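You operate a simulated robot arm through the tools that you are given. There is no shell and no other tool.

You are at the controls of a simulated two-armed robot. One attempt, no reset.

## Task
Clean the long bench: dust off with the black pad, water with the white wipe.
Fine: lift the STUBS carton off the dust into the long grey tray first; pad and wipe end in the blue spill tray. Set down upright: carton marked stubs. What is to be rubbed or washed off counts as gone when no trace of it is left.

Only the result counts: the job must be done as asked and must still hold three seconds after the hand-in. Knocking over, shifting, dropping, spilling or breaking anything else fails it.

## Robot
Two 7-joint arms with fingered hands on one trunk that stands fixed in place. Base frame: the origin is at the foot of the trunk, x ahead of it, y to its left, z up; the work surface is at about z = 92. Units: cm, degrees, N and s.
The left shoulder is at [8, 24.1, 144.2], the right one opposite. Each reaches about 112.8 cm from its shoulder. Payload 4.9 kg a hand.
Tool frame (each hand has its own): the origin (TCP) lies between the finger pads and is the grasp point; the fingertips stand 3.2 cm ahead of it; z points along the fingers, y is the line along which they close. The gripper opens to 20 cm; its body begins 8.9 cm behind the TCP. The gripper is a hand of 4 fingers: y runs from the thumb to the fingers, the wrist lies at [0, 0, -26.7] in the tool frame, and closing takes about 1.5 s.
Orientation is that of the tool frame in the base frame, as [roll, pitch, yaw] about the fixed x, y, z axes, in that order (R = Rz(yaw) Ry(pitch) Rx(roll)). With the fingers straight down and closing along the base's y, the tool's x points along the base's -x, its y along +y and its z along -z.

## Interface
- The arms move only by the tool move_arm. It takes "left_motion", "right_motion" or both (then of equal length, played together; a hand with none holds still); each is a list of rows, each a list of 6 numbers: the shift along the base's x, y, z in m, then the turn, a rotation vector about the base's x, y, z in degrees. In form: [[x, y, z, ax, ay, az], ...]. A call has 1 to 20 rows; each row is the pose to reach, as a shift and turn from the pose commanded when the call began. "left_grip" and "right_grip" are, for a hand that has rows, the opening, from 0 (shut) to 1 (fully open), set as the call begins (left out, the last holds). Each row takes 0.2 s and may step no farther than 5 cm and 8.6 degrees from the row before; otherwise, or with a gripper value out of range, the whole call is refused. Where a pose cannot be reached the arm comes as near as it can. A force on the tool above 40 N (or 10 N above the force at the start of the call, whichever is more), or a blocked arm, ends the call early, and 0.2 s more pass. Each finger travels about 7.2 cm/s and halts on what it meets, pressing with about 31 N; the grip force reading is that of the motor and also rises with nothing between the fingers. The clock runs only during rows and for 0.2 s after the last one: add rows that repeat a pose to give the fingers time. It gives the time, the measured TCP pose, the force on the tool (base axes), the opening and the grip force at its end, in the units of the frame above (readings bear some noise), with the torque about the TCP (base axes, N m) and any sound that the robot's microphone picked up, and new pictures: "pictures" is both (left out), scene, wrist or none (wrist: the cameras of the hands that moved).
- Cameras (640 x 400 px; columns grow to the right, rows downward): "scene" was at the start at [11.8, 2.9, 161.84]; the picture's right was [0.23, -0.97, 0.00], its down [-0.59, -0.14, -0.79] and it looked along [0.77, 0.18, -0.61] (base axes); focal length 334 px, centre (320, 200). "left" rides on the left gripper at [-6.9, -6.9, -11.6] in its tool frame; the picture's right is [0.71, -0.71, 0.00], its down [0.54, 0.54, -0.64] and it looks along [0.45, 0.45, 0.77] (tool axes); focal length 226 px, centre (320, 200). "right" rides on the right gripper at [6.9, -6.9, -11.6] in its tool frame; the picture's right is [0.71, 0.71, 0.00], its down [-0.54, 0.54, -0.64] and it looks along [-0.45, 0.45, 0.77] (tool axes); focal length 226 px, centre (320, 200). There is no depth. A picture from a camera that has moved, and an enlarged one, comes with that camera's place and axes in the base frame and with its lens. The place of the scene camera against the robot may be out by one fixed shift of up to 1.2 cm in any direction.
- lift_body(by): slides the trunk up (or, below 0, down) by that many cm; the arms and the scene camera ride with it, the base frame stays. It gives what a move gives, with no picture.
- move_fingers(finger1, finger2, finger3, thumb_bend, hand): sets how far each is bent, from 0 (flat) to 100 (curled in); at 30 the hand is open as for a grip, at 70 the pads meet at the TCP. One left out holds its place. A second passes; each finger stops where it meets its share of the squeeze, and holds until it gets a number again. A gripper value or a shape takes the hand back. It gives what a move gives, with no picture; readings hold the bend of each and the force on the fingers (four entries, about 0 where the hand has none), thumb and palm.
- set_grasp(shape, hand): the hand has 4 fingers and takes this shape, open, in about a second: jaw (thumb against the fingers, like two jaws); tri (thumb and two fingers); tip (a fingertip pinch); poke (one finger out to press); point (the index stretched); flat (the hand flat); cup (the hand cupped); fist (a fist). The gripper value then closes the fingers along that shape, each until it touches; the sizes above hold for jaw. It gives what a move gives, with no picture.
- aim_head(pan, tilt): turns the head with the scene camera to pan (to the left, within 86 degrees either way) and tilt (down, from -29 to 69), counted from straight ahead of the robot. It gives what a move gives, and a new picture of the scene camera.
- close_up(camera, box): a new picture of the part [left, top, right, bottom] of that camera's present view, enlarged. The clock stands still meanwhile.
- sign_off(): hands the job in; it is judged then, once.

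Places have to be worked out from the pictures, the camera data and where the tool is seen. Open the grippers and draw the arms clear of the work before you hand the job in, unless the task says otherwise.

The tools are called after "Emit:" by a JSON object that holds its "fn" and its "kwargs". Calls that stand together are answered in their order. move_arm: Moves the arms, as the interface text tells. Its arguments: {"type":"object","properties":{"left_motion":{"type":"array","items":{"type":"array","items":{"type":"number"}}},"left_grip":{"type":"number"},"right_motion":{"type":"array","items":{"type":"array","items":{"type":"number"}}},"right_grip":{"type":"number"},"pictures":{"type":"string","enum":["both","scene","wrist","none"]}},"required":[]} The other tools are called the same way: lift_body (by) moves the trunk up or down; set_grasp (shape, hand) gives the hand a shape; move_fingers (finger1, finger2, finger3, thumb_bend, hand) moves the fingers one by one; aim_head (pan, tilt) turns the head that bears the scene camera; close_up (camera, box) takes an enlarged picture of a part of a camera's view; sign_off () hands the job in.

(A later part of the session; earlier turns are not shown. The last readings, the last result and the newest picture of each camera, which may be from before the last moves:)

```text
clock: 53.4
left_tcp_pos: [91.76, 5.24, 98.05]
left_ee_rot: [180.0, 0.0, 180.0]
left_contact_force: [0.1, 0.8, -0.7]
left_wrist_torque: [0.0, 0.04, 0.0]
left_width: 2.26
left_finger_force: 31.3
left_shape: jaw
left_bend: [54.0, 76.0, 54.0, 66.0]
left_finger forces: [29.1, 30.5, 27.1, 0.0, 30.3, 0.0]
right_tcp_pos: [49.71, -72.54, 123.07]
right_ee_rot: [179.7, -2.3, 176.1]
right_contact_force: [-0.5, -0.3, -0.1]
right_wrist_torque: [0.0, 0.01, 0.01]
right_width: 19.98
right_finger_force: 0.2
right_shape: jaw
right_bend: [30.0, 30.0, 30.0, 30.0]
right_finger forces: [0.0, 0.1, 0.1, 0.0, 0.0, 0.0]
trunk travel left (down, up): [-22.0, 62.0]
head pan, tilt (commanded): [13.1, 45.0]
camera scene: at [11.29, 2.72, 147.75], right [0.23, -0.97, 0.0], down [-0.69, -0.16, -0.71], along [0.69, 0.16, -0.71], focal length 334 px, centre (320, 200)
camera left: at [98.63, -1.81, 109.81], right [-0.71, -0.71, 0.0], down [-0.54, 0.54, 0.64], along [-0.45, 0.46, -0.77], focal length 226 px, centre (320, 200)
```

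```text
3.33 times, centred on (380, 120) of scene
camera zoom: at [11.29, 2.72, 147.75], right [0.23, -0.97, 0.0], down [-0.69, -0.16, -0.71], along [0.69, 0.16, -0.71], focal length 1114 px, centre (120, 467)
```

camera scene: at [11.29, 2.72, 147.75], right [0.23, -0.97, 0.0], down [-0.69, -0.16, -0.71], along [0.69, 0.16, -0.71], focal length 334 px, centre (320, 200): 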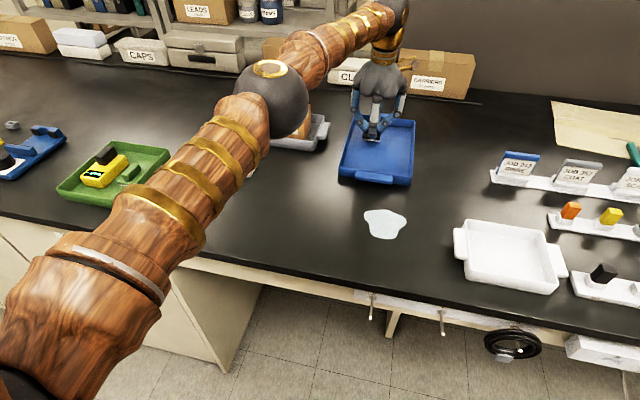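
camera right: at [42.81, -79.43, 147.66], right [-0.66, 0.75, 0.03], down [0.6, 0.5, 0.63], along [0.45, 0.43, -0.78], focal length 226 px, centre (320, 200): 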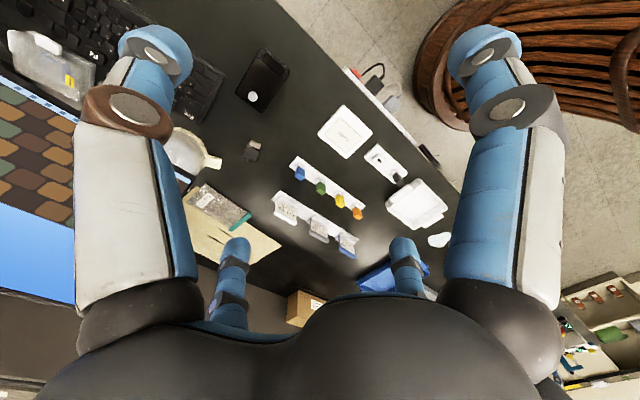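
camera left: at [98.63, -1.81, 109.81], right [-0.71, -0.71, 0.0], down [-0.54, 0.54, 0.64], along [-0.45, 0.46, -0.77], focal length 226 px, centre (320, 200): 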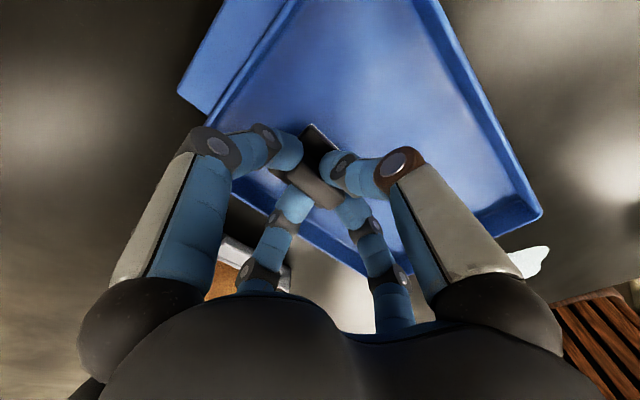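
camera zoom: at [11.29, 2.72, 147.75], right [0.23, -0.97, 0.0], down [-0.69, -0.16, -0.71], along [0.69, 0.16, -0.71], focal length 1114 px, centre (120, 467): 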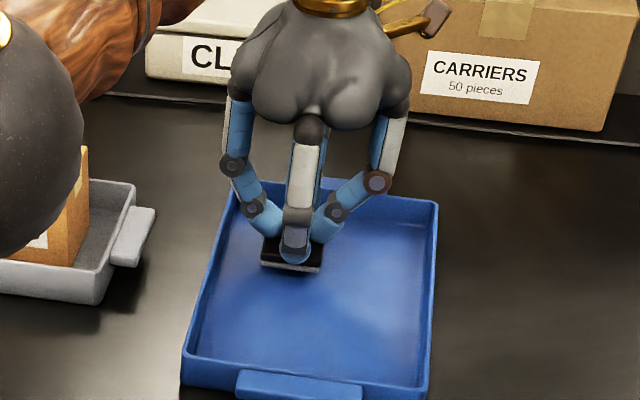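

The pad is level inside the tray's far half, just above the floor. Lowering in small steps until contact.

Emit:
{"fn": "move_arm", "kwargs": {"left_motion": [[0, 0, -0.001, 0, 0, 0], [0, 0, -0.002, 0, 0, 0], [0, 0, -0.003, 0, 0, 0], [0, 0, -0.004, 0, 0, 0], [0, 0, -0.004, 0, 0, 0]], "pictures": "none"}}

```text
clock: 54.6
left_tcp_pos: [91.7, 5.31, 97.76]
left_ee_rot: [180.0, 0.0, -180.0]
left_contact_force: [-0.7, -0.2, 0.3]
left_wrist_torque: [0.0, -0.01, 0.03]
left_width: 2.23
left_finger_force: 30.7
left_shape: jaw
left_bend: [54.0, 76.0, 54.0, 66.0]
left_finger forces: [29.1, 30.3, 27.3, 0.0, 30.2, 0.1]
right_tcp_pos: [49.87, -72.62, 123.11]
right_ee_rot: [179.6, -2.3, 176.2]
right_contact_force: [0.2, -0.6, 0.6]
right_wrist_torque: [0.0, -0.03, -0.02]
right_width: 20.0
right_finger_force: 0.1
right_shape: jaw
right_bend: [30.0, 30.0, 30.0, 30.0]
right_finger forces: [0.0, 0.0, 0.1, 0.1, 0.0, 0.1]
trunk travel left (down, up): [-22.0, 62.0]
head pan, tilt (commanded): [13.1, 45.0]
```

No contact yet; another 4 mm in 1 mm steps.

Emit:
{"fn": "move_arm", "kwargs": {"left_motion": [[0, 0, -0.001, 0, 0, 0], [0, 0, -0.002, 0, 0, 0], [0, 0, -0.003, 0, 0, 0], [0, 0, -0.003, 0, 0, 0]], "pictures": "none"}}

```text
clock: 55.6
left_tcp_pos: [91.78, 5.32, 97.41]
left_ee_rot: [-180.0, -0.1, 180.0]
left_contact_force: [1.2, 0.2, -0.8]
left_wrist_torque: [-0.01, 0.0, -0.01]
left_width: 2.27
left_finger_force: 31.0
left_shape: jaw
left_bend: [54.0, 76.0, 54.0, 66.0]
left_finger forces: [29.1, 30.4, 27.2, 0.1, 30.3, 0.0]
right_tcp_pos: [49.78, -72.47, 123.06]
right_ee_rot: [179.6, -2.3, 176.0]
right_contact_force: [0.9, 0.6, 0.5]
right_wrist_torque: [0.01, 0.01, 0.01]
right_width: 20.0
right_finger_force: 0.1
right_shape: jaw
right_bend: [30.0, 30.0, 30.0, 30.0]
right_finger forces: [0.0, 0.0, 0.0, 0.0, 0.1, 0.1]
trunk travel left (down, up): [-22.0, 62.0]
head pan, tilt (commanded): [13.1, 45.0]
```

Still free at TCP z 97.4. Continuing down slowly.

Emit:
{"fn": "move_arm", "kwargs": {"left_motion": [[0, 0, -0.001, 0, 0, 0], [0, 0, -0.002, 0, 0, 0], [0, 0, -0.003, 0, 0, 0], [0, 0, -0.003, 0, 0, 0]], "pictures": "none"}}

```text
clock: 56.6
left_tcp_pos: [91.74, 5.3, 97.19]
left_ee_rot: [-179.9, 0.0, 180.0]
left_contact_force: [0.8, 0.4, -0.6]
left_wrist_torque: [0.0, -0.01, -0.02]
left_width: 2.24
left_finger_force: 31.3
left_shape: jaw
left_bend: [54.0, 76.0, 54.0, 66.0]
left_finger forces: [29.2, 30.5, 27.2, 0.0, 30.3, 0.1]
right_tcp_pos: [49.8, -72.5, 123.1]
right_ee_rot: [179.7, -2.3, 176.1]
right_contact_force: [0.0, 0.1, -0.4]
right_wrist_torque: [0.0, 0.01, 0.02]
right_width: 19.98
right_finger_force: 0.1
right_shape: jaw
right_bend: [30.0, 30.0, 30.0, 30.0]
right_finger forces: [0.0, 0.1, 0.1, 0.0, 0.0, 0.1]
trunk travel left (down, up): [-22.0, 62.0]
head pan, tilt (commanded): [13.1, 45.0]
```

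Nearly there (floor expected near z 92.3); two more millimetres.

Emit:
{"fn": "move_arm", "kwargs": {"left_motion": [[0, 0, -0.001, 0, 0, 0], [0, 0, -0.002, 0, 0, 0], [0, 0, -0.002, 0, 0, 0]], "pictures": "none"}}

```text
clock: 57.4
left_tcp_pos: [91.48, 5.33, 97.05]
left_ee_rot: [-180.0, 0.2, 180.0]
left_contact_force: [1.7, 0.7, 8.4]
left_wrist_torque: [0.04, -0.05, 0.01]
left_width: 2.27
left_finger_force: 31.2
left_shape: jaw
left_bend: [54.0, 76.0, 54.0, 66.0]
left_finger forces: [30.1, 31.5, 27.6, 0.0, 31.1, 0.1]
right_tcp_pos: [49.75, -72.64, 123.12]
right_ee_rot: [179.7, -2.3, 176.1]
right_contact_force: [1.0, 0.0, 0.3]
right_wrist_torque: [-0.01, 0.01, -0.01]
right_width: 19.97
right_finger_force: 0.1
right_shape: jaw
right_bend: [30.0, 30.0, 30.0, 30.0]
right_finger forces: [0.0, 0.1, 0.1, 0.1, 0.1, 0.0]
trunk travel left (down, up): [-22.0, 62.0]
head pan, tilt (commanded): [13.1, 45.0]
```

Contact at the tray floor (about 8 N). Backing off 1 mm and opening the fingers a little (6 cm) to release.

Emit:
{"fn": "move_arm", "kwargs": {"left_motion": [[0, 0, 0.001, 0, 0, 0], [0, 0, 0.001, 0, 0, 0], [0, 0, 0.001, 0, 0, 0], [0, 0, 0.001, 0, 0, 0]], "left_grip": 0.3, "pictures": "wrist"}}

Emit:
{"fn": "close_up", "kwargs": {"camera": "scene", "box": [300, 60, 460, 180]}}

```text
clock: 58.4
left_tcp_pos: [91.91, 5.27, 96.97]
left_ee_rot: [180.0, 0.1, -180.0]
left_contact_force: [0.1, 0.0, 0.9]
left_wrist_torque: [0.04, 0.03, 0.01]
left_width: 5.99
left_finger_force: 0.0
left_shape: jaw
left_bend: [48.0, 48.0, 48.0, 47.0]
left_finger forces: [0.0, 0.1, 0.0, 0.0, 0.1, 0.0]
right_tcp_pos: [49.63, -72.65, 122.95]
right_ee_rot: [179.7, -2.3, 176.1]
right_contact_force: [0.7, -0.4, -1.0]
right_wrist_torque: [-0.01, 0.01, -0.04]
right_width: 19.99
right_finger_force: 0.0
right_shape: jaw
right_bend: [30.0, 30.0, 30.0, 30.0]
right_finger forces: [0.0, 0.0, 0.0, 0.0, 0.0, 0.0]
trunk travel left (down, up): [-22.0, 62.0]
head pan, tilt (commanded): [13.1, 45.0]
camera left: at [98.62, -1.82, 108.68], right [-0.71, -0.71, 0.0], down [-0.54, 0.54, 0.64], along [-0.46, 0.46, -0.77], focal length 226 px, centre (320, 200)
```

left: 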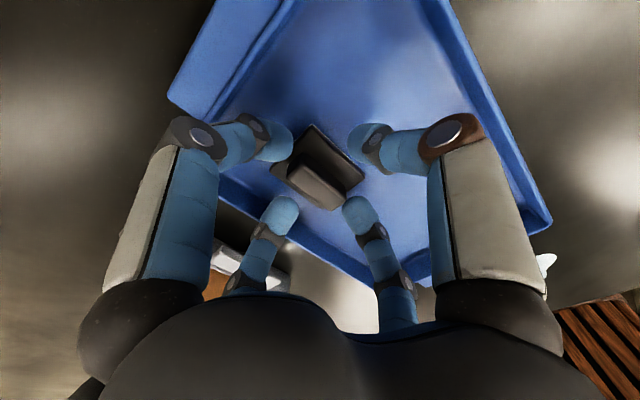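

```text
3.33 times, centred on (380, 120) of scene
camera zoom: at [11.3, 2.73, 147.75], right [0.23, -0.97, 0.0], down [-0.69, -0.16, -0.71], along [0.69, 0.16, -0.71], focal length 1114 px, centre (120, 467)
```

zoom: 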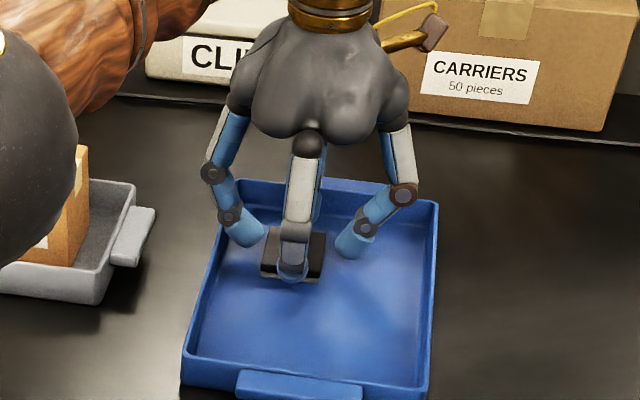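

The pad stands flat in the tray, with all fingers clear of the handle. Raising the hand straight up.

Emit:
{"fn": "move_arm", "kwargs": {"left_motion": [[0, 0, 0.02, 0, 0, 0], [0, 0, 0.05, 0, 0, 0], [0, 0, 0.09, 0, 0, 0], [0, 0, 0.13, 0, 0, 0]], "pictures": "both"}}

Emit:
{"fn": "close_up", "kwargs": {"camera": "scene", "box": [300, 60, 460, 200]}}

```text
clock: 59.4
left_tcp_pos: [90.58, 5.72, 109.95]
left_ee_rot: [-179.8, 0.0, -180.0]
left_contact_force: [-0.4, -1.2, 0.0]
left_wrist_torque: [0.06, -0.06, -0.01]
left_width: 6.0
left_finger_force: 0.1
left_shape: jaw
left_bend: [48.0, 48.0, 48.0, 47.0]
left_finger forces: [0.0, 0.0, 0.0, 0.0, 0.0, 0.1]
left hand out of reach, approached as far as the arm can: row 3, 4
right_tcp_pos: [49.6, -72.38, 123.17]
right_ee_rot: [179.7, -2.1, 176.2]
right_contact_force: [0.1, 0.2, -0.1]
right_wrist_torque: [-0.04, -0.03, 0.02]
right_width: 20.03
right_finger_force: 0.1
right_shape: jaw
right_bend: [30.0, 30.0, 30.0, 30.0]
right_finger forces: [0.0, 0.1, 0.0, 0.0, 0.0, 0.0]
trunk travel left (down, up): [-22.0, 62.0]
head pan, tilt (commanded): [13.1, 45.0]
camera scene: at [11.18, 2.92, 147.75], right [0.23, -0.97, 0.0], down [-0.69, -0.16, -0.71], along [0.69, 0.16, -0.71], focal length 334 px, centre (320, 200)
camera left: at [97.54, -1.47, 121.7], right [-0.71, -0.71, 0.0], down [-0.54, 0.54, 0.64], along [-0.45, 0.45, -0.77], focal length 226 px, centre (320, 200)
```

scene: 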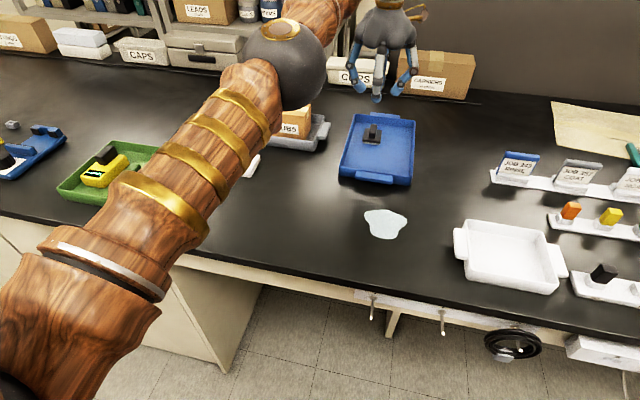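
left: 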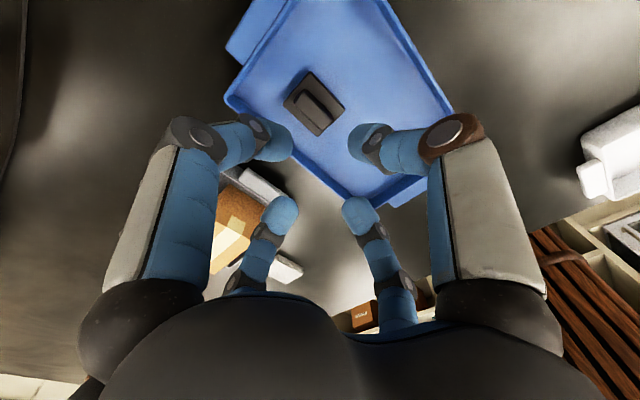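

```text
2.86 times, centred on (380, 130) of scene
camera zoom: at [11.18, 2.92, 147.75], right [0.23, -0.97, 0.0], down [-0.69, -0.16, -0.71], along [0.69, 0.16, -0.71], focal length 955 px, centre (149, 400)
```

zoom: 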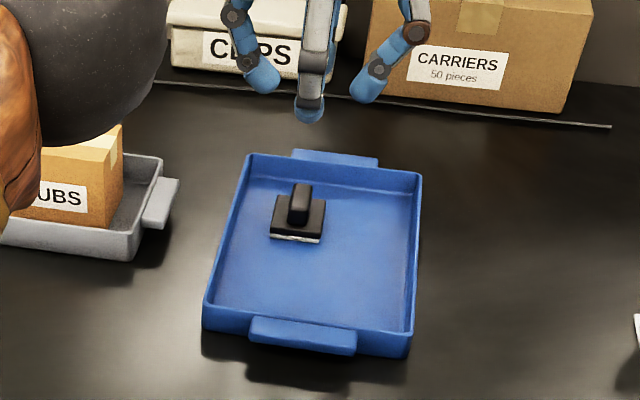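

The pad stands upright in the blue tray and the carton is fine. Next the white wipe, near (72.2, 35.7): moving to hover above it.

Emit:
{"fn": "move_arm", "kwargs": {"left_motion": [[-0.03, 0.02, 0.01, 0, 0, 0], [-0.06, 0.05, 0.02, 0, 0, 0], [-0.08, 0.085, 0.02, 0, 0, 0], [-0.1, 0.12, 0.02, 0, 0, 0], [-0.12, 0.155, 0.02, 0, 0, 0], [-0.14, 0.19, 0.02, 0, 0, 0], [-0.155, 0.225, 0.02, 0, 0, 0], [-0.17, 0.26, 0.02, 0, 0, 0], [-0.18, 0.29, 0.02, 0, 0, 0], [-0.184, 0.3, 0.02, 0, 0, 0], [-0.184, 0.3, 0.02, 0, 0, 0]], "left_grip": 0.6, "pictures": "both"}}

Emit:
{"fn": "close_up", "kwargs": {"camera": "left", "box": [220, 20, 420, 170]}}

Emit:
{"fn": "close_up", "kwargs": {"camera": "scene", "box": [200, 80, 360, 220]}}

```text
clock: 61.8
left_tcp_pos: [72.41, 35.57, 112.02]
left_ee_rot: [-180.0, 0.0, 179.9]
left_contact_force: [-0.5, 0.8, 0.4]
left_wrist_torque: [-0.02, -0.03, 0.0]
left_width: 11.96
left_finger_force: 0.0
left_shape: jaw
left_bend: [34.0, 34.0, 34.0, 32.0]
left_finger forces: [0.0, 0.0, 0.0, 0.0, 0.1, 0.0]
right_tcp_pos: [49.85, -72.54, 123.01]
right_ee_rot: [179.7, -2.3, 176.1]
right_contact_force: [-0.5, -0.6, -0.2]
right_wrist_torque: [0.0, 0.0, -0.03]
right_width: 19.98
right_finger_force: 0.0
right_shape: jaw
right_bend: [30.0, 30.0, 30.0, 30.0]
right_finger forces: [0.0, 0.0, 0.0, 0.0, 0.0, 0.0]
trunk travel left (down, up): [-22.0, 62.0]
head pan, tilt (commanded): [13.1, 45.0]
camera scene: at [11.29, 2.73, 147.75], right [0.23, -0.97, 0.0], down [-0.69, -0.16, -0.71], along [0.69, 0.16, -0.71], focal length 334 px, centre (320, 200)
camera left: at [79.31, 28.43, 123.67], right [-0.71, -0.71, 0.0], down [-0.54, 0.54, 0.64], along [-0.45, 0.46, -0.77], focal length 226 px, centre (320, 200)
```

scene: 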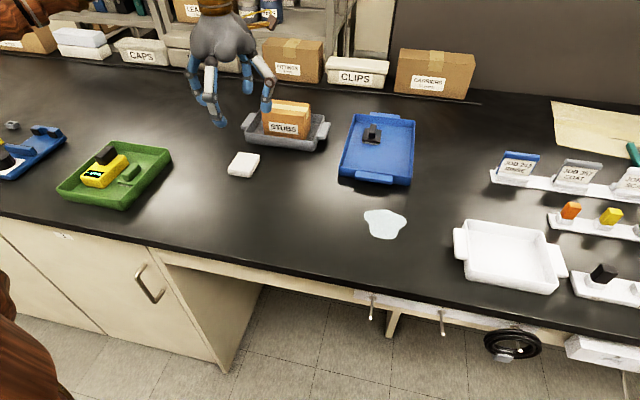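
left: 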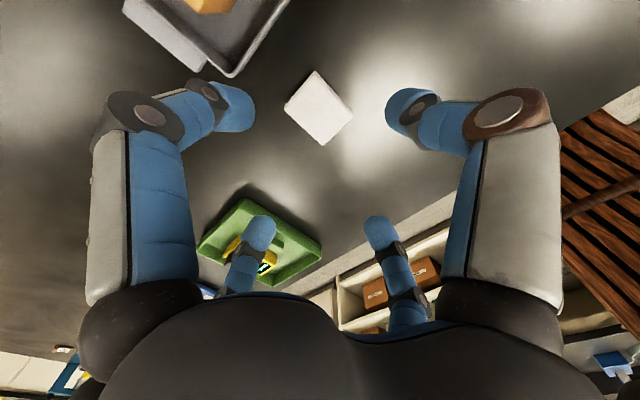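

```text
2.67 times, centred on (320, 95) of left
camera zoom: at [79.31, 28.43, 123.67], right [-0.71, -0.71, 0.0], down [-0.54, 0.54, 0.64], along [-0.45, 0.46, -0.77], focal length 603 px, centre (320, 480)
```

zoom: 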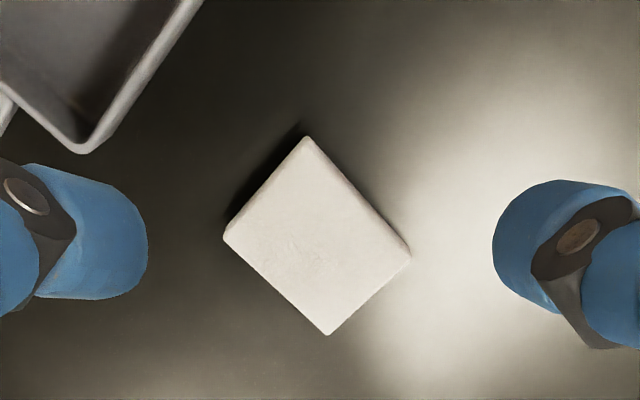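

```text
2.86 times, centred on (280, 150) of scene
camera zoom: at [11.29, 2.73, 147.75], right [0.23, -0.97, 0.0], down [-0.69, -0.16, -0.71], along [0.69, 0.16, -0.71], focal length 955 px, centre (434, 343)
```

zoom: 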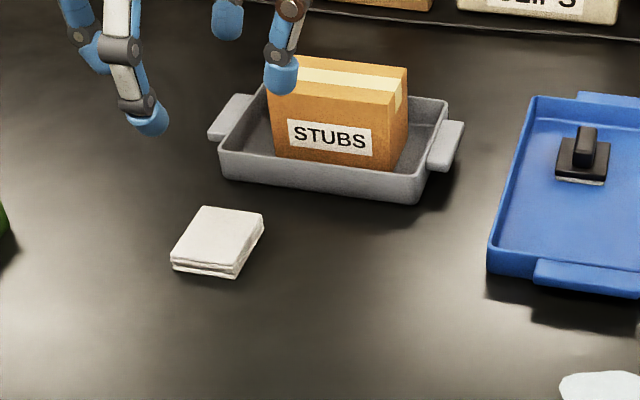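

The wipe spans x 68.6–75.85, y 32.65–38.7, centred at (72.2, 35.65), with its top at about 93.5. I'm descending with the fingers at 9.5 cm opening to just above grip height.

Emit:
{"fn": "move_arm", "kwargs": {"left_motion": [[0, -0.0005, -0.04, 0, 0, 0], [0, -0.0005, -0.08, 0, 0, 0], [0, -0.0005, -0.115, 0, 0, 0], [0, -0.0005, -0.14, 0, 0, 0], [0, -0.0005, -0.153, 0, 0, 0], [0, -0.0005, -0.159, 0, 0, 0], [0, -0.0005, -0.159, 0, 0, 0]], "left_grip": 0.48, "pictures": "both"}}

Emit:
{"fn": "close_up", "kwargs": {"camera": "left", "box": [200, 60, 440, 260]}}

Emit:
{"fn": "close_up", "kwargs": {"camera": "scene", "box": [180, 100, 300, 200]}}

```text
clock: 63.4
left_tcp_pos: [72.45, 35.39, 95.94]
left_ee_rot: [-180.0, 0.1, 180.0]
left_contact_force: [0.9, -0.6, -0.4]
left_wrist_torque: [0.01, -0.04, 0.01]
left_width: 9.65
left_finger_force: 0.0
left_shape: jaw
left_bend: [39.0, 39.0, 39.0, 37.0]
left_finger forces: [0.1, 0.0, 0.1, 0.0, 0.0, 0.0]
right_tcp_pos: [49.81, -72.59, 123.06]
right_ee_rot: [179.8, -2.3, 176.1]
right_contact_force: [-0.9, -0.4, 0.0]
right_wrist_torque: [0.01, 0.0, -0.02]
right_width: 19.99
right_finger_force: 0.2
right_shape: jaw
right_bend: [30.0, 30.0, 30.0, 30.0]
right_finger forces: [0.1, 0.1, 0.0, 0.0, 0.1, 0.1]
trunk travel left (down, up): [-22.0, 62.0]
head pan, tilt (commanded): [13.1, 45.0]
camera scene: at [11.29, 2.75, 147.75], right [0.23, -0.97, 0.0], down [-0.69, -0.16, -0.71], along [0.69, 0.16, -0.71], focal length 334 px, centre (320, 200)
camera left: at [79.32, 28.36, 107.64], right [-0.71, -0.71, 0.0], down [-0.54, 0.54, 0.64], along [-0.45, 0.46, -0.77], focal length 226 px, centre (320, 200)
```

scene: 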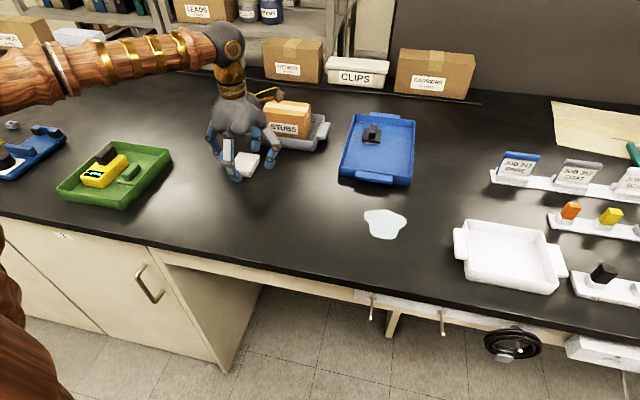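
left: 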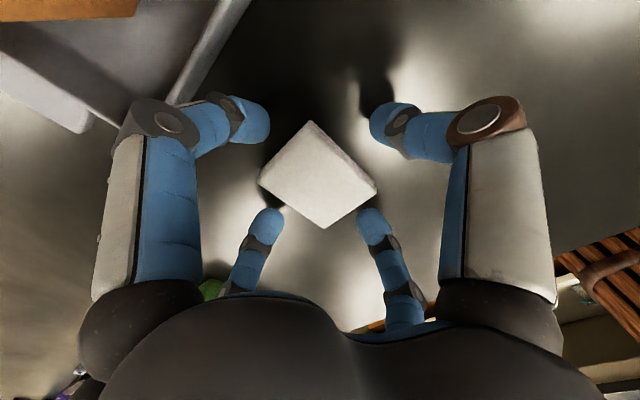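

```text
2.00 times, centred on (320, 160) of left
camera zoom: at [79.32, 28.36, 107.64], right [-0.71, -0.71, 0.0], down [-0.54, 0.54, 0.64], along [-0.45, 0.46, -0.77], focal length 452 px, centre (320, 280)
```

zoom: 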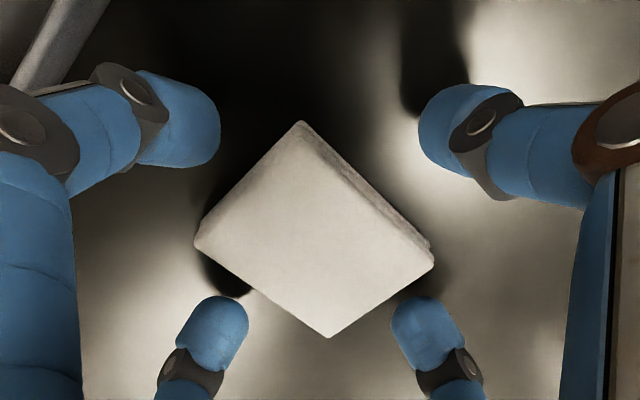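

```text
4.00 times, centred on (240, 150) of scene
camera zoom: at [11.29, 2.75, 147.75], right [0.23, -0.97, 0.0], down [-0.69, -0.16, -0.71], along [0.69, 0.16, -0.71], focal length 1336 px, centre (640, 400)
```

zoom: 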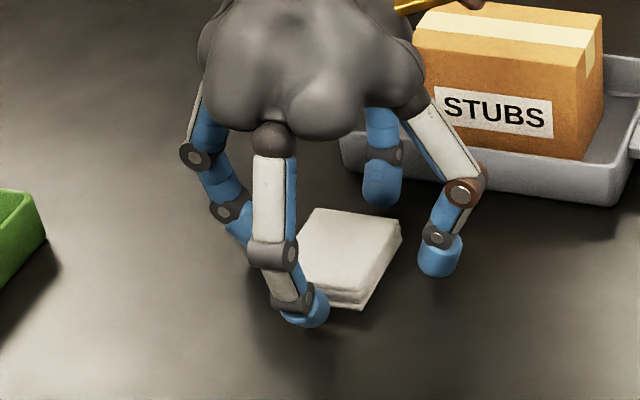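

The fingertips stand around all four sides of the wipe, just above the bench. Lowering 4 mm with a force check.

Emit:
{"fn": "move_arm", "kwargs": {"left_motion": [[0, 0.001, -0.001, 0, 0, 0], [0, 0.001, -0.002, 0, 0, 0], [0, 0.001, -0.003, 0, 0, 0], [0, 0.001, -0.004, 0, 0, 0], [0, 0.001, -0.004, 0, 0, 0]], "pictures": "none"}}

```text
clock: 64.6
left_tcp_pos: [72.34, 35.56, 95.66]
left_ee_rot: [-180.0, 0.0, 179.9]
left_contact_force: [-0.5, -0.9, 1.6]
left_wrist_torque: [0.01, 0.01, 0.0]
left_width: 9.66
left_finger_force: 0.1
left_shape: jaw
left_bend: [39.0, 39.0, 39.0, 37.0]
left_finger forces: [0.0, 0.0, 0.0, 0.1, 0.0, 0.0]
right_tcp_pos: [49.81, -72.52, 123.05]
right_ee_rot: [179.7, -2.3, 176.1]
right_contact_force: [1.1, -0.3, 0.4]
right_wrist_torque: [-0.02, -0.01, 0.01]
right_width: 19.98
right_finger_force: 0.1
right_shape: jaw
right_bend: [30.0, 30.0, 30.0, 30.0]
right_finger forces: [0.0, 0.1, 0.1, 0.1, 0.0, 0.0]
trunk travel left (down, up): [-22.0, 62.0]
head pan, tilt (commanded): [13.1, 45.0]
```

Force is near zero. Another 2 mm.

Emit:
{"fn": "move_arm", "kwargs": {"left_motion": [[0, 0, -0.001, 0, 0, 0], [0, 0, -0.002, 0, 0, 0], [0, 0, -0.002, 0, 0, 0]], "pictures": "none"}}

```text
clock: 65.4
left_tcp_pos: [72.44, 35.49, 95.5]
left_ee_rot: [179.9, 0.0, -180.0]
left_contact_force: [-0.4, 0.1, -0.5]
left_wrist_torque: [0.01, 0.03, 0.0]
left_width: 9.65
left_finger_force: 0.0
left_shape: jaw
left_bend: [39.0, 39.0, 39.0, 37.0]
left_finger forces: [0.1, 0.1, 0.0, 0.0, 0.1, 0.0]
right_tcp_pos: [49.83, -72.55, 122.96]
right_ee_rot: [179.7, -2.2, 176.1]
right_contact_force: [-0.7, -0.7, 0.4]
right_wrist_torque: [0.0, -0.03, -0.02]
right_width: 20.01
right_finger_force: 0.1
right_shape: jaw
right_bend: [30.0, 30.0, 30.0, 30.0]
right_finger forces: [0.1, 0.0, 0.0, 0.0, 0.0, 0.0]
trunk travel left (down, up): [-22.0, 62.0]
head pan, tilt (commanded): [13.1, 45.0]
```

Fingertips should be about 3 mm above the bench. Closing on the wipe.

Emit:
{"fn": "move_arm", "kwargs": {"left_motion": [[0, 0, 0, 0, 0, 0], [0, 0, 0, 0, 0, 0], [0, 0, 0, 0, 0, 0], [0, 0, 0, 0, 0, 0], [0, 0, 0, 0, 0, 0], [0, 0, 0, 0, 0, 0]], "left_grip": 0.0, "pictures": "both"}}

Emit:
{"fn": "close_up", "kwargs": {"camera": "left", "box": [200, 60, 440, 260]}}

Emit:
{"fn": "close_up", "kwargs": {"camera": "scene", "box": [180, 100, 300, 200]}}

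```text
clock: 66.8
left_tcp_pos: [72.36, 35.57, 95.51]
left_ee_rot: [-180.0, 0.0, -179.9]
left_contact_force: [-0.3, 0.4, -0.1]
left_wrist_torque: [0.02, -0.01, -0.03]
left_width: 5.66
left_finger_force: 31.4
left_shape: jaw
left_bend: [46.0, 47.0, 46.0, 51.0]
left_finger forces: [27.5, 28.0, 27.4, 0.0, 28.1, 0.0]
right_tcp_pos: [49.91, -72.6, 123.04]
right_ee_rot: [179.7, -2.3, 176.0]
right_contact_force: [0.3, 1.1, 0.0]
right_wrist_torque: [-0.05, -0.03, 0.01]
right_width: 19.99
right_finger_force: 0.0
right_shape: jaw
right_bend: [30.0, 30.0, 30.0, 30.0]
right_finger forces: [0.0, 0.1, 0.0, 0.0, 0.0, 0.0]
trunk travel left (down, up): [-22.0, 62.0]
head pan, tilt (commanded): [13.1, 45.0]
camera scene: at [11.29, 2.75, 147.75], right [0.23, -0.97, 0.0], down [-0.69, -0.16, -0.71], along [0.69, 0.16, -0.71], focal length 334 px, centre (320, 200)
camera left: at [79.29, 28.47, 107.14], right [-0.71, -0.71, 0.0], down [-0.54, 0.54, 0.64], along [-0.45, 0.45, -0.77], focal length 226 px, centre (320, 200)
```

scene: 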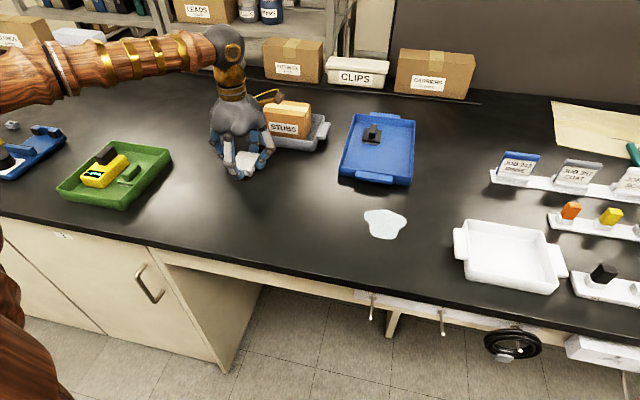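
left: 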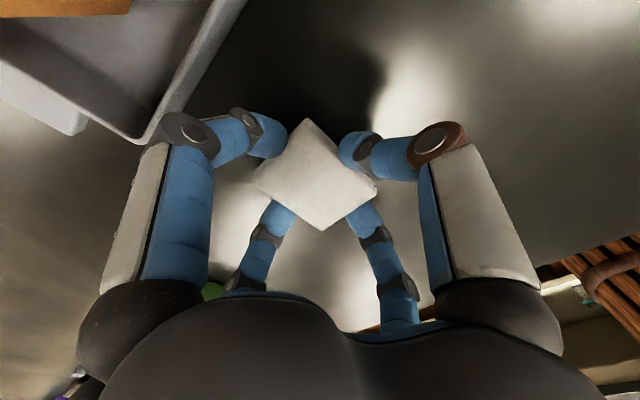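

```text
2.00 times, centred on (320, 160) of left
camera zoom: at [79.29, 28.47, 107.14], right [-0.71, -0.71, 0.0], down [-0.54, 0.54, 0.64], along [-0.45, 0.45, -0.77], focal length 452 px, centre (320, 280)
```

zoom: 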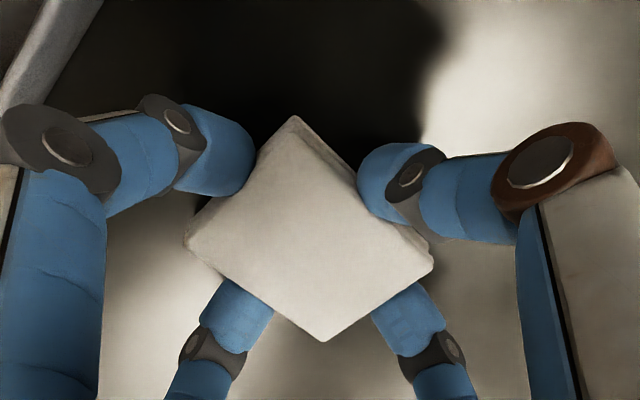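

```text
4.00 times, centred on (240, 150) of scene
camera zoom: at [11.29, 2.75, 147.75], right [0.23, -0.97, 0.0], down [-0.69, -0.16, -0.71], along [0.69, 0.16, -0.71], focal length 1336 px, centre (640, 400)
```

zoom: 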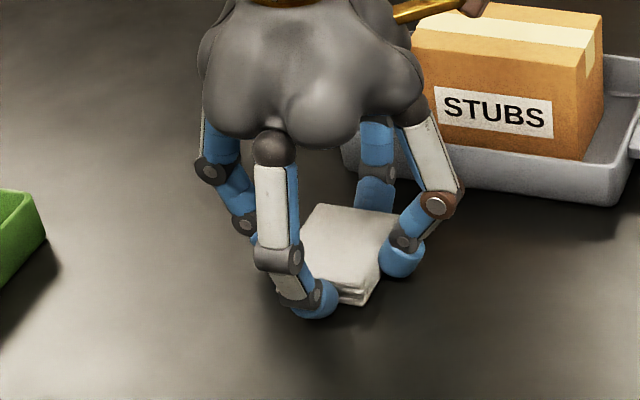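

The wipe is pinched on all four sides at about 28 N. Lifting a few centimetres to check the hold.

Emit:
{"fn": "move_arm", "kwargs": {"left_motion": [[0, 0, 0.008, 0, 0, 0], [0, 0, 0.02, 0, 0, 0], [0, 0, 0.04, 0, 0, 0], [0, 0, 0.06, 0, 0, 0], [0, 0, 0.07, 0, 0, 0], [0, 0, 0.07, 0, 0, 0]], "pictures": "both"}}

Emit:
{"fn": "close_up", "kwargs": {"camera": "scene", "box": [170, 70, 310, 190]}}

```text
clock: 68.2
left_tcp_pos: [72.52, 35.5, 102.35]
left_ee_rot: [-179.9, 0.1, -180.0]
left_contact_force: [-0.4, 0.6, -0.6]
left_wrist_torque: [-0.03, 0.0, -0.03]
left_width: 5.66
left_finger_force: 31.0
left_shape: jaw
left_bend: [46.0, 47.0, 46.0, 51.0]
left_finger forces: [27.5, 28.0, 27.5, 0.0, 28.1, 0.0]
right_tcp_pos: [49.85, -72.63, 123.0]
right_ee_rot: [179.6, -2.3, 176.1]
right_contact_force: [-0.8, 0.7, -0.1]
right_wrist_torque: [0.01, -0.04, -0.01]
right_width: 20.01
right_finger_force: 0.0
right_shape: jaw
right_bend: [30.0, 30.0, 30.0, 30.0]
right_finger forces: [0.0, 0.1, 0.0, 0.1, 0.0, 0.0]
trunk travel left (down, up): [-22.0, 62.0]
head pan, tilt (commanded): [13.1, 45.0]
camera scene: at [11.29, 2.76, 147.75], right [0.23, -0.97, 0.0], down [-0.69, -0.16, -0.71], along [0.69, 0.16, -0.71], focal length 334 px, centre (320, 200)
camera left: at [79.35, 28.46, 114.14], right [-0.71, -0.71, 0.0], down [-0.54, 0.54, 0.64], along [-0.45, 0.45, -0.77], focal length 226 px, centre (320, 200)
```

scene: 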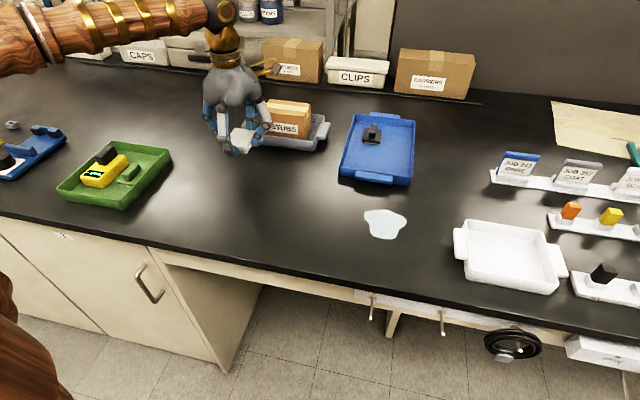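
left: 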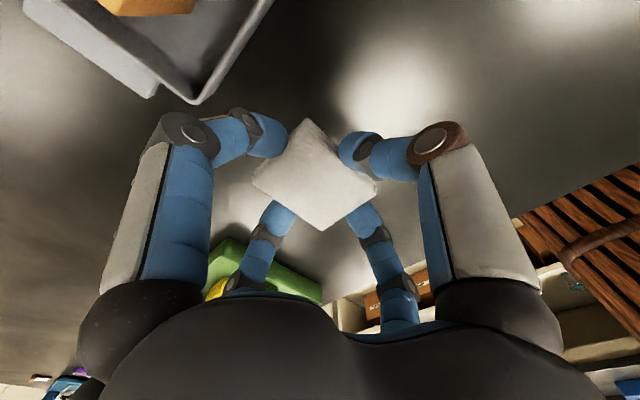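

```text
3.33 times, centred on (240, 130) of scene
camera zoom: at [11.29, 2.76, 147.75], right [0.23, -0.97, 0.0], down [-0.69, -0.16, -0.71], along [0.69, 0.16, -0.71], focal length 1114 px, centre (587, 433)
```

zoom: 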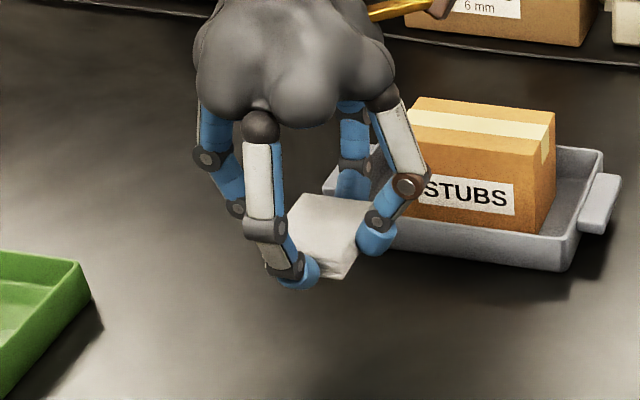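

The wipe is held level. Carrying it to the left side of the puddle, above (57.4, 4.0), and lowering to about 3 mm above the bench.

Emit:
{"fn": "move_arm", "kwargs": {"left_motion": [[-0.016, -0.033, 0, 0, 0, 0], [-0.032, -0.068, 0, 0, 0, 0], [-0.048, -0.103, 0, 0, 0, 0], [-0.064, -0.138, 0, 0, 0, 0], [-0.08, -0.173, 0, 0, 0, 0], [-0.096, -0.208, 0, 0, 0, 0], [-0.112, -0.243, 0, 0, 0, 0], [-0.128, -0.278, 0, 0, 0, 0], [-0.142, -0.305, 0, 0, 0, 0], [-0.148, -0.317, -0.01, 0, 0, 0], [-0.148, -0.317, -0.035, 0, 0, 0], [-0.148, -0.317, -0.055, 0, 0, 0], [-0.148, -0.317, -0.066, 0, 0, 0], [-0.148, -0.317, -0.066, 0, 0, 0]], "pictures": "both"}}

Emit:
{"fn": "close_up", "kwargs": {"camera": "scene", "box": [290, 130, 470, 270]}}

```text
clock: 71.2
left_tcp_pos: [57.62, 3.88, 95.74]
left_ee_rot: [-180.0, 0.1, -180.0]
left_contact_force: [0.4, -0.4, -0.3]
left_wrist_torque: [-0.02, 0.03, -0.01]
left_width: 5.67
left_finger_force: 30.5
left_shape: jaw
left_bend: [46.0, 47.0, 46.0, 51.0]
left_finger forces: [27.6, 28.0, 27.4, 0.1, 28.2, 0.0]
right_tcp_pos: [49.82, -72.66, 123.13]
right_ee_rot: [179.7, -2.4, 176.1]
right_contact_force: [-0.4, 1.3, 0.4]
right_wrist_torque: [-0.02, 0.0, -0.02]
right_width: 19.99
right_finger_force: 0.0
right_shape: jaw
right_bend: [30.0, 30.0, 30.0, 30.0]
right_finger forces: [0.1, 0.1, 0.0, 0.0, 0.0, 0.0]
trunk travel left (down, up): [-22.0, 62.0]
head pan, tilt (commanded): [13.1, 45.0]
camera scene: at [11.28, 2.74, 147.75], right [0.23, -0.97, 0.0], down [-0.69, -0.16, -0.71], along [0.69, 0.16, -0.71], focal length 334 px, centre (320, 200)
camera left: at [64.52, -3.21, 107.46], right [-0.71, -0.71, 0.0], down [-0.54, 0.54, 0.64], along [-0.45, 0.45, -0.77], focal length 226 px, centre (320, 200)
```

scene: 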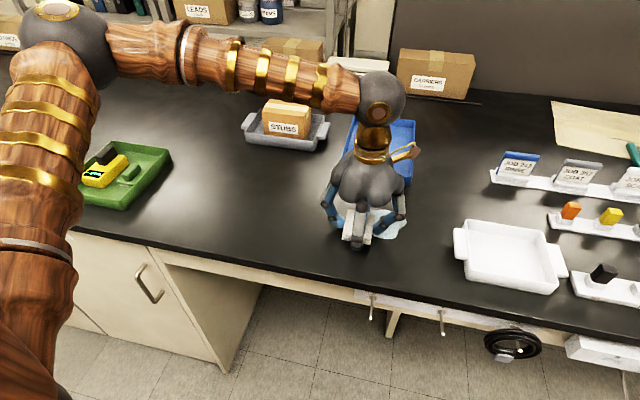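
left: 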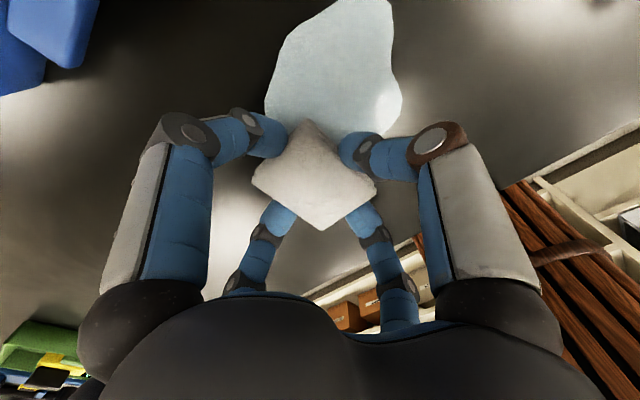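

```text
2.86 times, centred on (380, 200) of scene
camera zoom: at [11.28, 2.74, 147.75], right [0.23, -0.97, 0.0], down [-0.69, -0.16, -0.71], along [0.69, 0.16, -0.71], focal length 955 px, centre (149, 200)
```

zoom: 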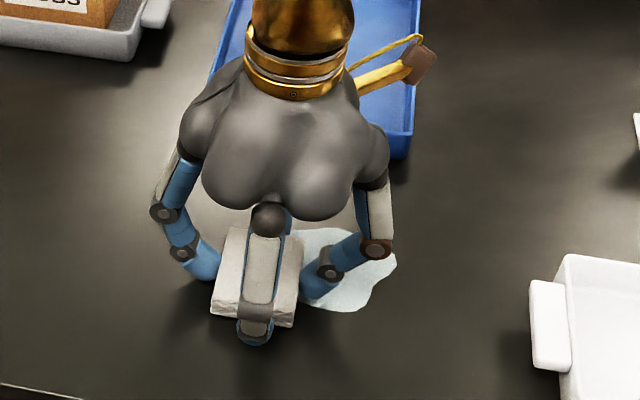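

The wipe hovers at the puddle's left edge. Lowering into contact and reading the force.

Emit:
{"fn": "move_arm", "kwargs": {"left_motion": [[0, 0, -0.001, 0, 0, 0], [0, 0, -0.002, 0, 0, 0], [0, 0, -0.003, 0, 0, 0], [0, 0, -0.004, 0, 0, 0], [0, 0, -0.004, 0, 0, 0]], "pictures": "none"}}

```text
clock: 72.4
left_tcp_pos: [57.56, 3.82, 95.42]
left_ee_rot: [180.0, 0.0, 180.0]
left_contact_force: [-0.1, 0.2, -0.9]
left_wrist_torque: [0.0, 0.01, -0.05]
left_width: 5.65
left_finger_force: 30.8
left_shape: jaw
left_bend: [46.0, 47.0, 46.0, 51.0]
left_finger forces: [27.6, 28.0, 27.5, 0.0, 28.1, 0.0]
right_tcp_pos: [49.87, -72.62, 123.03]
right_ee_rot: [179.8, -2.3, 176.1]
right_contact_force: [-0.5, 0.4, -0.2]
right_wrist_torque: [0.01, 0.02, -0.02]
right_width: 19.96
right_finger_force: 0.0
right_shape: jaw
right_bend: [30.0, 30.0, 30.0, 30.0]
right_finger forces: [0.0, 0.1, 0.0, 0.0, 0.0, 0.0]
trunk travel left (down, up): [-22.0, 62.0]
head pan, tilt (commanded): [13.1, 45.0]
```

No contact force yet; pressing 2 mm further.

Emit:
{"fn": "move_arm", "kwargs": {"left_motion": [[0, 0, -0.001, 0, 0, 0], [0, 0, -0.002, 0, 0, 0], [0, 0, -0.002, 0, 0, 0]], "pictures": "none"}}

```text
clock: 73.2
left_tcp_pos: [57.55, 3.86, 95.29]
left_ee_rot: [179.9, 0.1, -180.0]
left_contact_force: [2.5, -1.0, 9.5]
left_wrist_torque: [-0.02, -0.07, 0.04]
left_width: 5.71
left_finger_force: 31.4
left_shape: jaw
left_bend: [46.0, 47.0, 46.0, 51.0]
left_finger forces: [28.8, 29.0, 28.0, 0.0, 29.3, 0.0]
right_tcp_pos: [49.77, -72.57, 122.97]
right_ee_rot: [179.8, -2.4, 176.1]
right_contact_force: [0.9, -0.6, 0.6]
right_wrist_torque: [-0.02, 0.01, -0.03]
right_width: 19.97
right_finger_force: 0.1
right_shape: jaw
right_bend: [30.0, 30.0, 30.0, 30.0]
right_finger forces: [0.1, 0.1, 0.0, 0.0, 0.0, 0.0]
trunk travel left (down, up): [-22.0, 62.0]
head pan, tilt (commanded): [13.1, 45.0]
```

About 9.5 N of pressure. Starting with strokes along x at y≈4.0 and 1.5.

Emit:
{"fn": "move_arm", "kwargs": {"left_motion": [[0.015, 0, 0, 0, 0, 0], [0.03, 0, 0, 0, 0, 0], [0.045, 0, 0, 0, 0, 0], [0.06, 0, 0, 0, 0, 0], [0.075, 0, 0, 0, 0, 0], [0.085, 0, 0, 0, 0, 0], [0.085, -0.012, 0, 0, 0, 0], [0.085, -0.025, 0, 0, 0, 0], [0.07, -0.025, 0, 0, 0, 0], [0.055, -0.025, 0, 0, 0, 0], [0.04, -0.025, 0, 0, 0, 0], [0.025, -0.025, 0, 0, 0, 0], [0.01, -0.025, 0, 0, 0, 0], [0, -0.025, 0, 0, 0, 0]], "pictures": "both"}}

```text
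clock: 76.2
left_tcp_pos: [57.63, 1.31, 95.3]
left_ee_rot: [180.0, 0.0, -179.9]
left_contact_force: [8.8, 0.0, 12.4]
left_wrist_torque: [-0.04, -0.17, -0.01]
left_width: 5.68
left_finger_force: 30.8
left_shape: jaw
left_bend: [45.0, 47.0, 46.0, 52.0]
left_finger forces: [33.7, 30.0, 27.5, 0.1, 30.6, 0.0]
right_tcp_pos: [49.88, -72.47, 123.08]
right_ee_rot: [179.8, -2.3, 176.1]
right_contact_force: [0.1, -0.9, -0.7]
right_wrist_torque: [0.0, 0.03, 0.0]
right_width: 19.99
right_finger_force: 0.1
right_shape: jaw
right_bend: [30.0, 30.0, 30.0, 30.0]
right_finger forces: [0.0, 0.1, 0.1, 0.1, 0.1, 0.0]
trunk travel left (down, up): [-22.0, 62.0]
head pan, tilt (commanded): [13.1, 45.0]
camera scene: at [11.28, 2.74, 147.76], right [0.23, -0.97, 0.0], down [-0.69, -0.16, -0.71], along [0.69, 0.16, -0.71], focal length 334 px, centre (320, 200)
camera left: at [64.51, -5.76, 106.99], right [-0.71, -0.71, 0.0], down [-0.54, 0.54, 0.64], along [-0.45, 0.46, -0.77], focal length 226 px, centre (320, 200)
```

scene: 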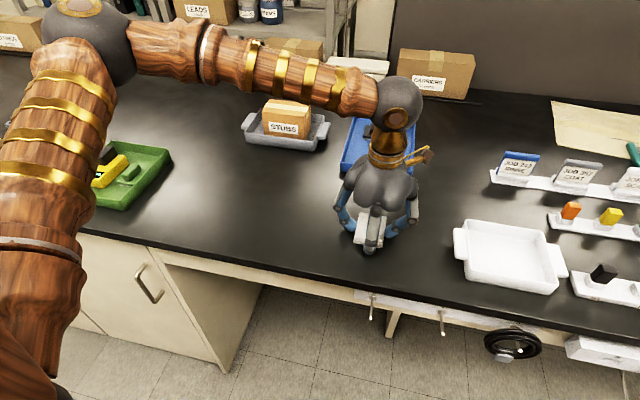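
left: 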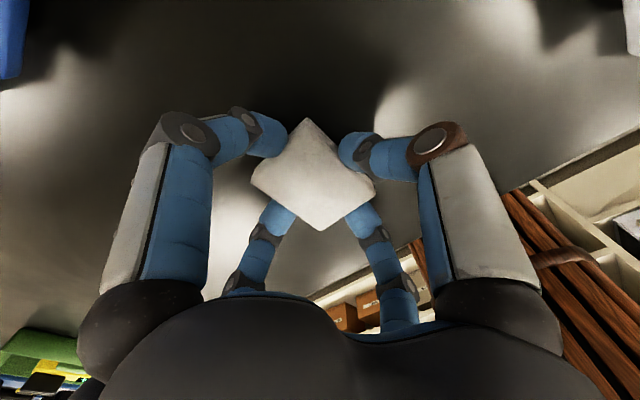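

The puddle is no longer visible around the wipe. I'll still sweep the remaining area at y≈-1.2 and -3.7 to be sure.

Emit:
{"fn": "move_arm", "kwargs": {"left_motion": [[0, -0.012, 0, 0, 0, 0], [0, -0.025, 0, 0, 0, 0], [0.015, -0.025, 0, 0, 0, 0], [0.03, -0.025, 0, 0, 0, 0], [0.045, -0.025, 0, 0, 0, 0], [0.06, -0.025, 0, 0, 0, 0], [0.075, -0.025, 0, 0, 0, 0], [0.085, -0.025, 0, 0, 0, 0], [0.085, -0.037, 0, 0, 0, 0], [0.085, -0.05, 0, 0, 0, 0], [0.07, -0.05, 0, 0, 0, 0], [0.055, -0.05, 0, 0, 0, 0], [0.04, -0.05, 0, 0, 0, 0], [0.025, -0.05, 0, 0, 0, 0], [0.01, -0.05, 0, 0, 0, 0], [-0.005, -0.05, 0, 0, 0, 0]], "pictures": "both"}}

```text
clock: 79.6
left_tcp_pos: [56.99, -3.7, 95.26]
left_ee_rot: [-179.9, 0.0, -180.0]
left_contact_force: [4.4, -0.4, 7.3]
left_wrist_torque: [0.04, -0.16, -0.05]
left_width: 5.68
left_finger_force: 30.9
left_shape: jaw
left_bend: [45.0, 47.0, 46.0, 52.0]
left_finger forces: [33.1, 30.6, 28.1, 0.1, 31.5, 0.1]
right_tcp_pos: [49.77, -72.53, 123.03]
right_ee_rot: [179.6, -2.3, 176.2]
right_contact_force: [0.1, 0.9, 0.1]
right_wrist_torque: [0.03, 0.0, 0.01]
right_width: 19.97
right_finger_force: 0.1
right_shape: jaw
right_bend: [30.0, 30.0, 30.0, 30.0]
right_finger forces: [0.0, 0.0, 0.1, 0.0, 0.1, 0.1]
trunk travel left (down, up): [-22.0, 62.0]
head pan, tilt (commanded): [13.1, 45.0]
camera scene: at [11.25, 2.74, 147.75], right [0.23, -0.97, 0.0], down [-0.69, -0.16, -0.71], along [0.69, 0.16, -0.71], focal length 334 px, centre (320, 200)
camera left: at [63.97, -10.74, 106.99], right [-0.71, -0.71, 0.0], down [-0.54, 0.54, 0.64], along [-0.45, 0.45, -0.77], focal length 226 px, centre (320, 200)
```

scene: 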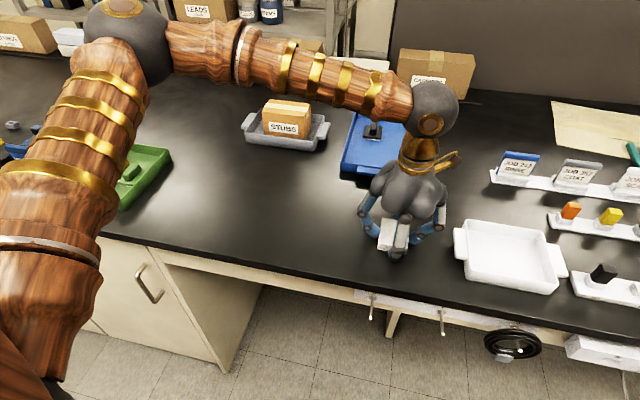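
left: 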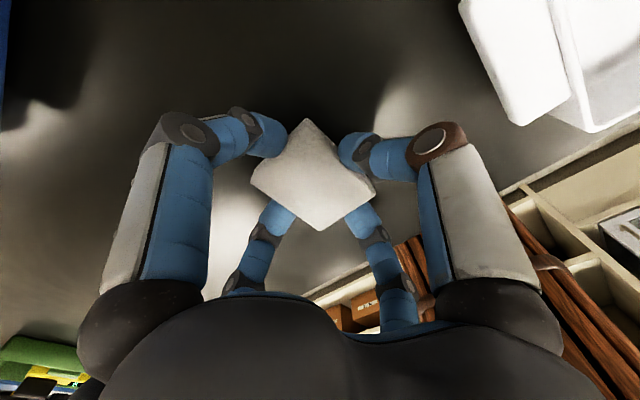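

One last overlapping stroke at y≈-4.9 for the right fringe, still clear of the white tray (y below about -15), then lifting off.

Emit:
{"fn": "move_arm", "kwargs": {"left_motion": [[0, -0.012, 0, 0, 0, 0], [0.015, -0.012, 0, 0, 0, 0], [0.03, -0.012, 0, 0, 0, 0], [0.045, -0.012, 0, 0, 0, 0], [0.06, -0.012, 0, 0, 0, 0], [0.075, -0.012, 0, 0, 0, 0], [0.09, -0.012, 0, 0, 0, 0], [0.09, 0.008, 0, 0, 0, 0], [0.09, 0.028, 0, 0, 0, 0], [0.09, 0.048, 0, 0, 0, 0], [0.09, 0.068, 0, 0, 0, 0], [0.09, 0.068, 0.01, 0, 0, 0], [0.09, 0.068, 0.04, 0, 0, 0], [0.09, 0.068, 0.08, 0, 0, 0]], "pictures": "both"}}

```text
clock: 82.6
left_tcp_pos: [65.93, 3.2, 103.21]
left_ee_rot: [-179.9, 0.0, 180.0]
left_contact_force: [-0.1, -0.1, 0.4]
left_wrist_torque: [0.02, -0.02, -0.01]
left_width: 5.68
left_finger_force: 30.7
left_shape: jaw
left_bend: [46.0, 47.0, 46.0, 52.0]
left_finger forces: [30.2, 30.1, 30.0, 0.0, 30.9, 0.0]
right_tcp_pos: [49.73, -72.57, 123.08]
right_ee_rot: [179.7, -2.3, 176.0]
right_contact_force: [0.5, 0.3, -0.5]
right_wrist_torque: [-0.01, 0.0, 0.01]
right_width: 20.0
right_finger_force: 0.1
right_shape: jaw
right_bend: [30.0, 30.0, 30.0, 30.0]
right_finger forces: [0.1, 0.1, 0.1, 0.1, 0.1, 0.0]
trunk travel left (down, up): [-22.0, 62.0]
head pan, tilt (commanded): [13.1, 45.0]
camera scene: at [11.18, 2.76, 147.75], right [0.23, -0.97, 0.0], down [-0.69, -0.16, -0.71], along [0.69, 0.16, -0.71], focal length 334 px, centre (320, 200)
camera left: at [72.9, -3.85, 114.92], right [-0.71, -0.71, 0.0], down [-0.54, 0.54, 0.64], along [-0.45, 0.46, -0.77], focal length 226 px, centre (320, 200)
```

scene: 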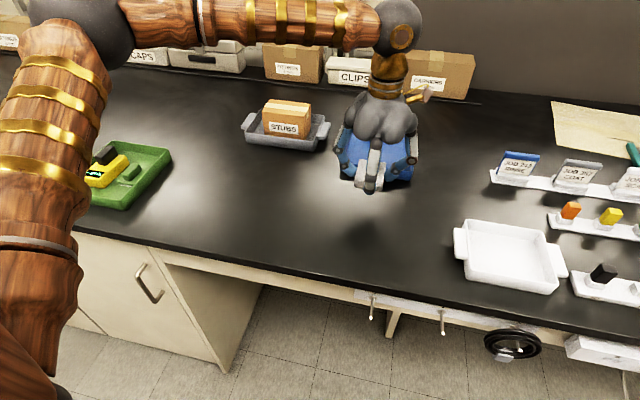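
left: 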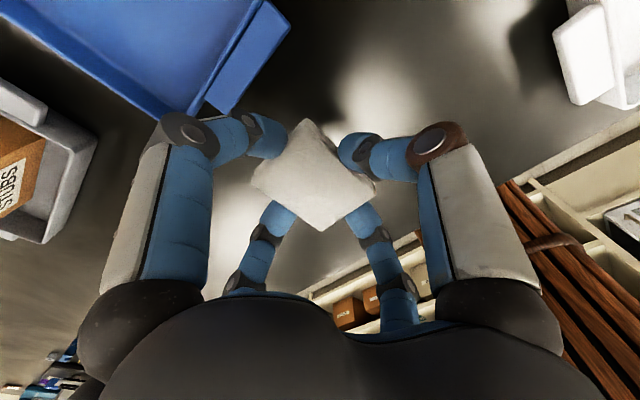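

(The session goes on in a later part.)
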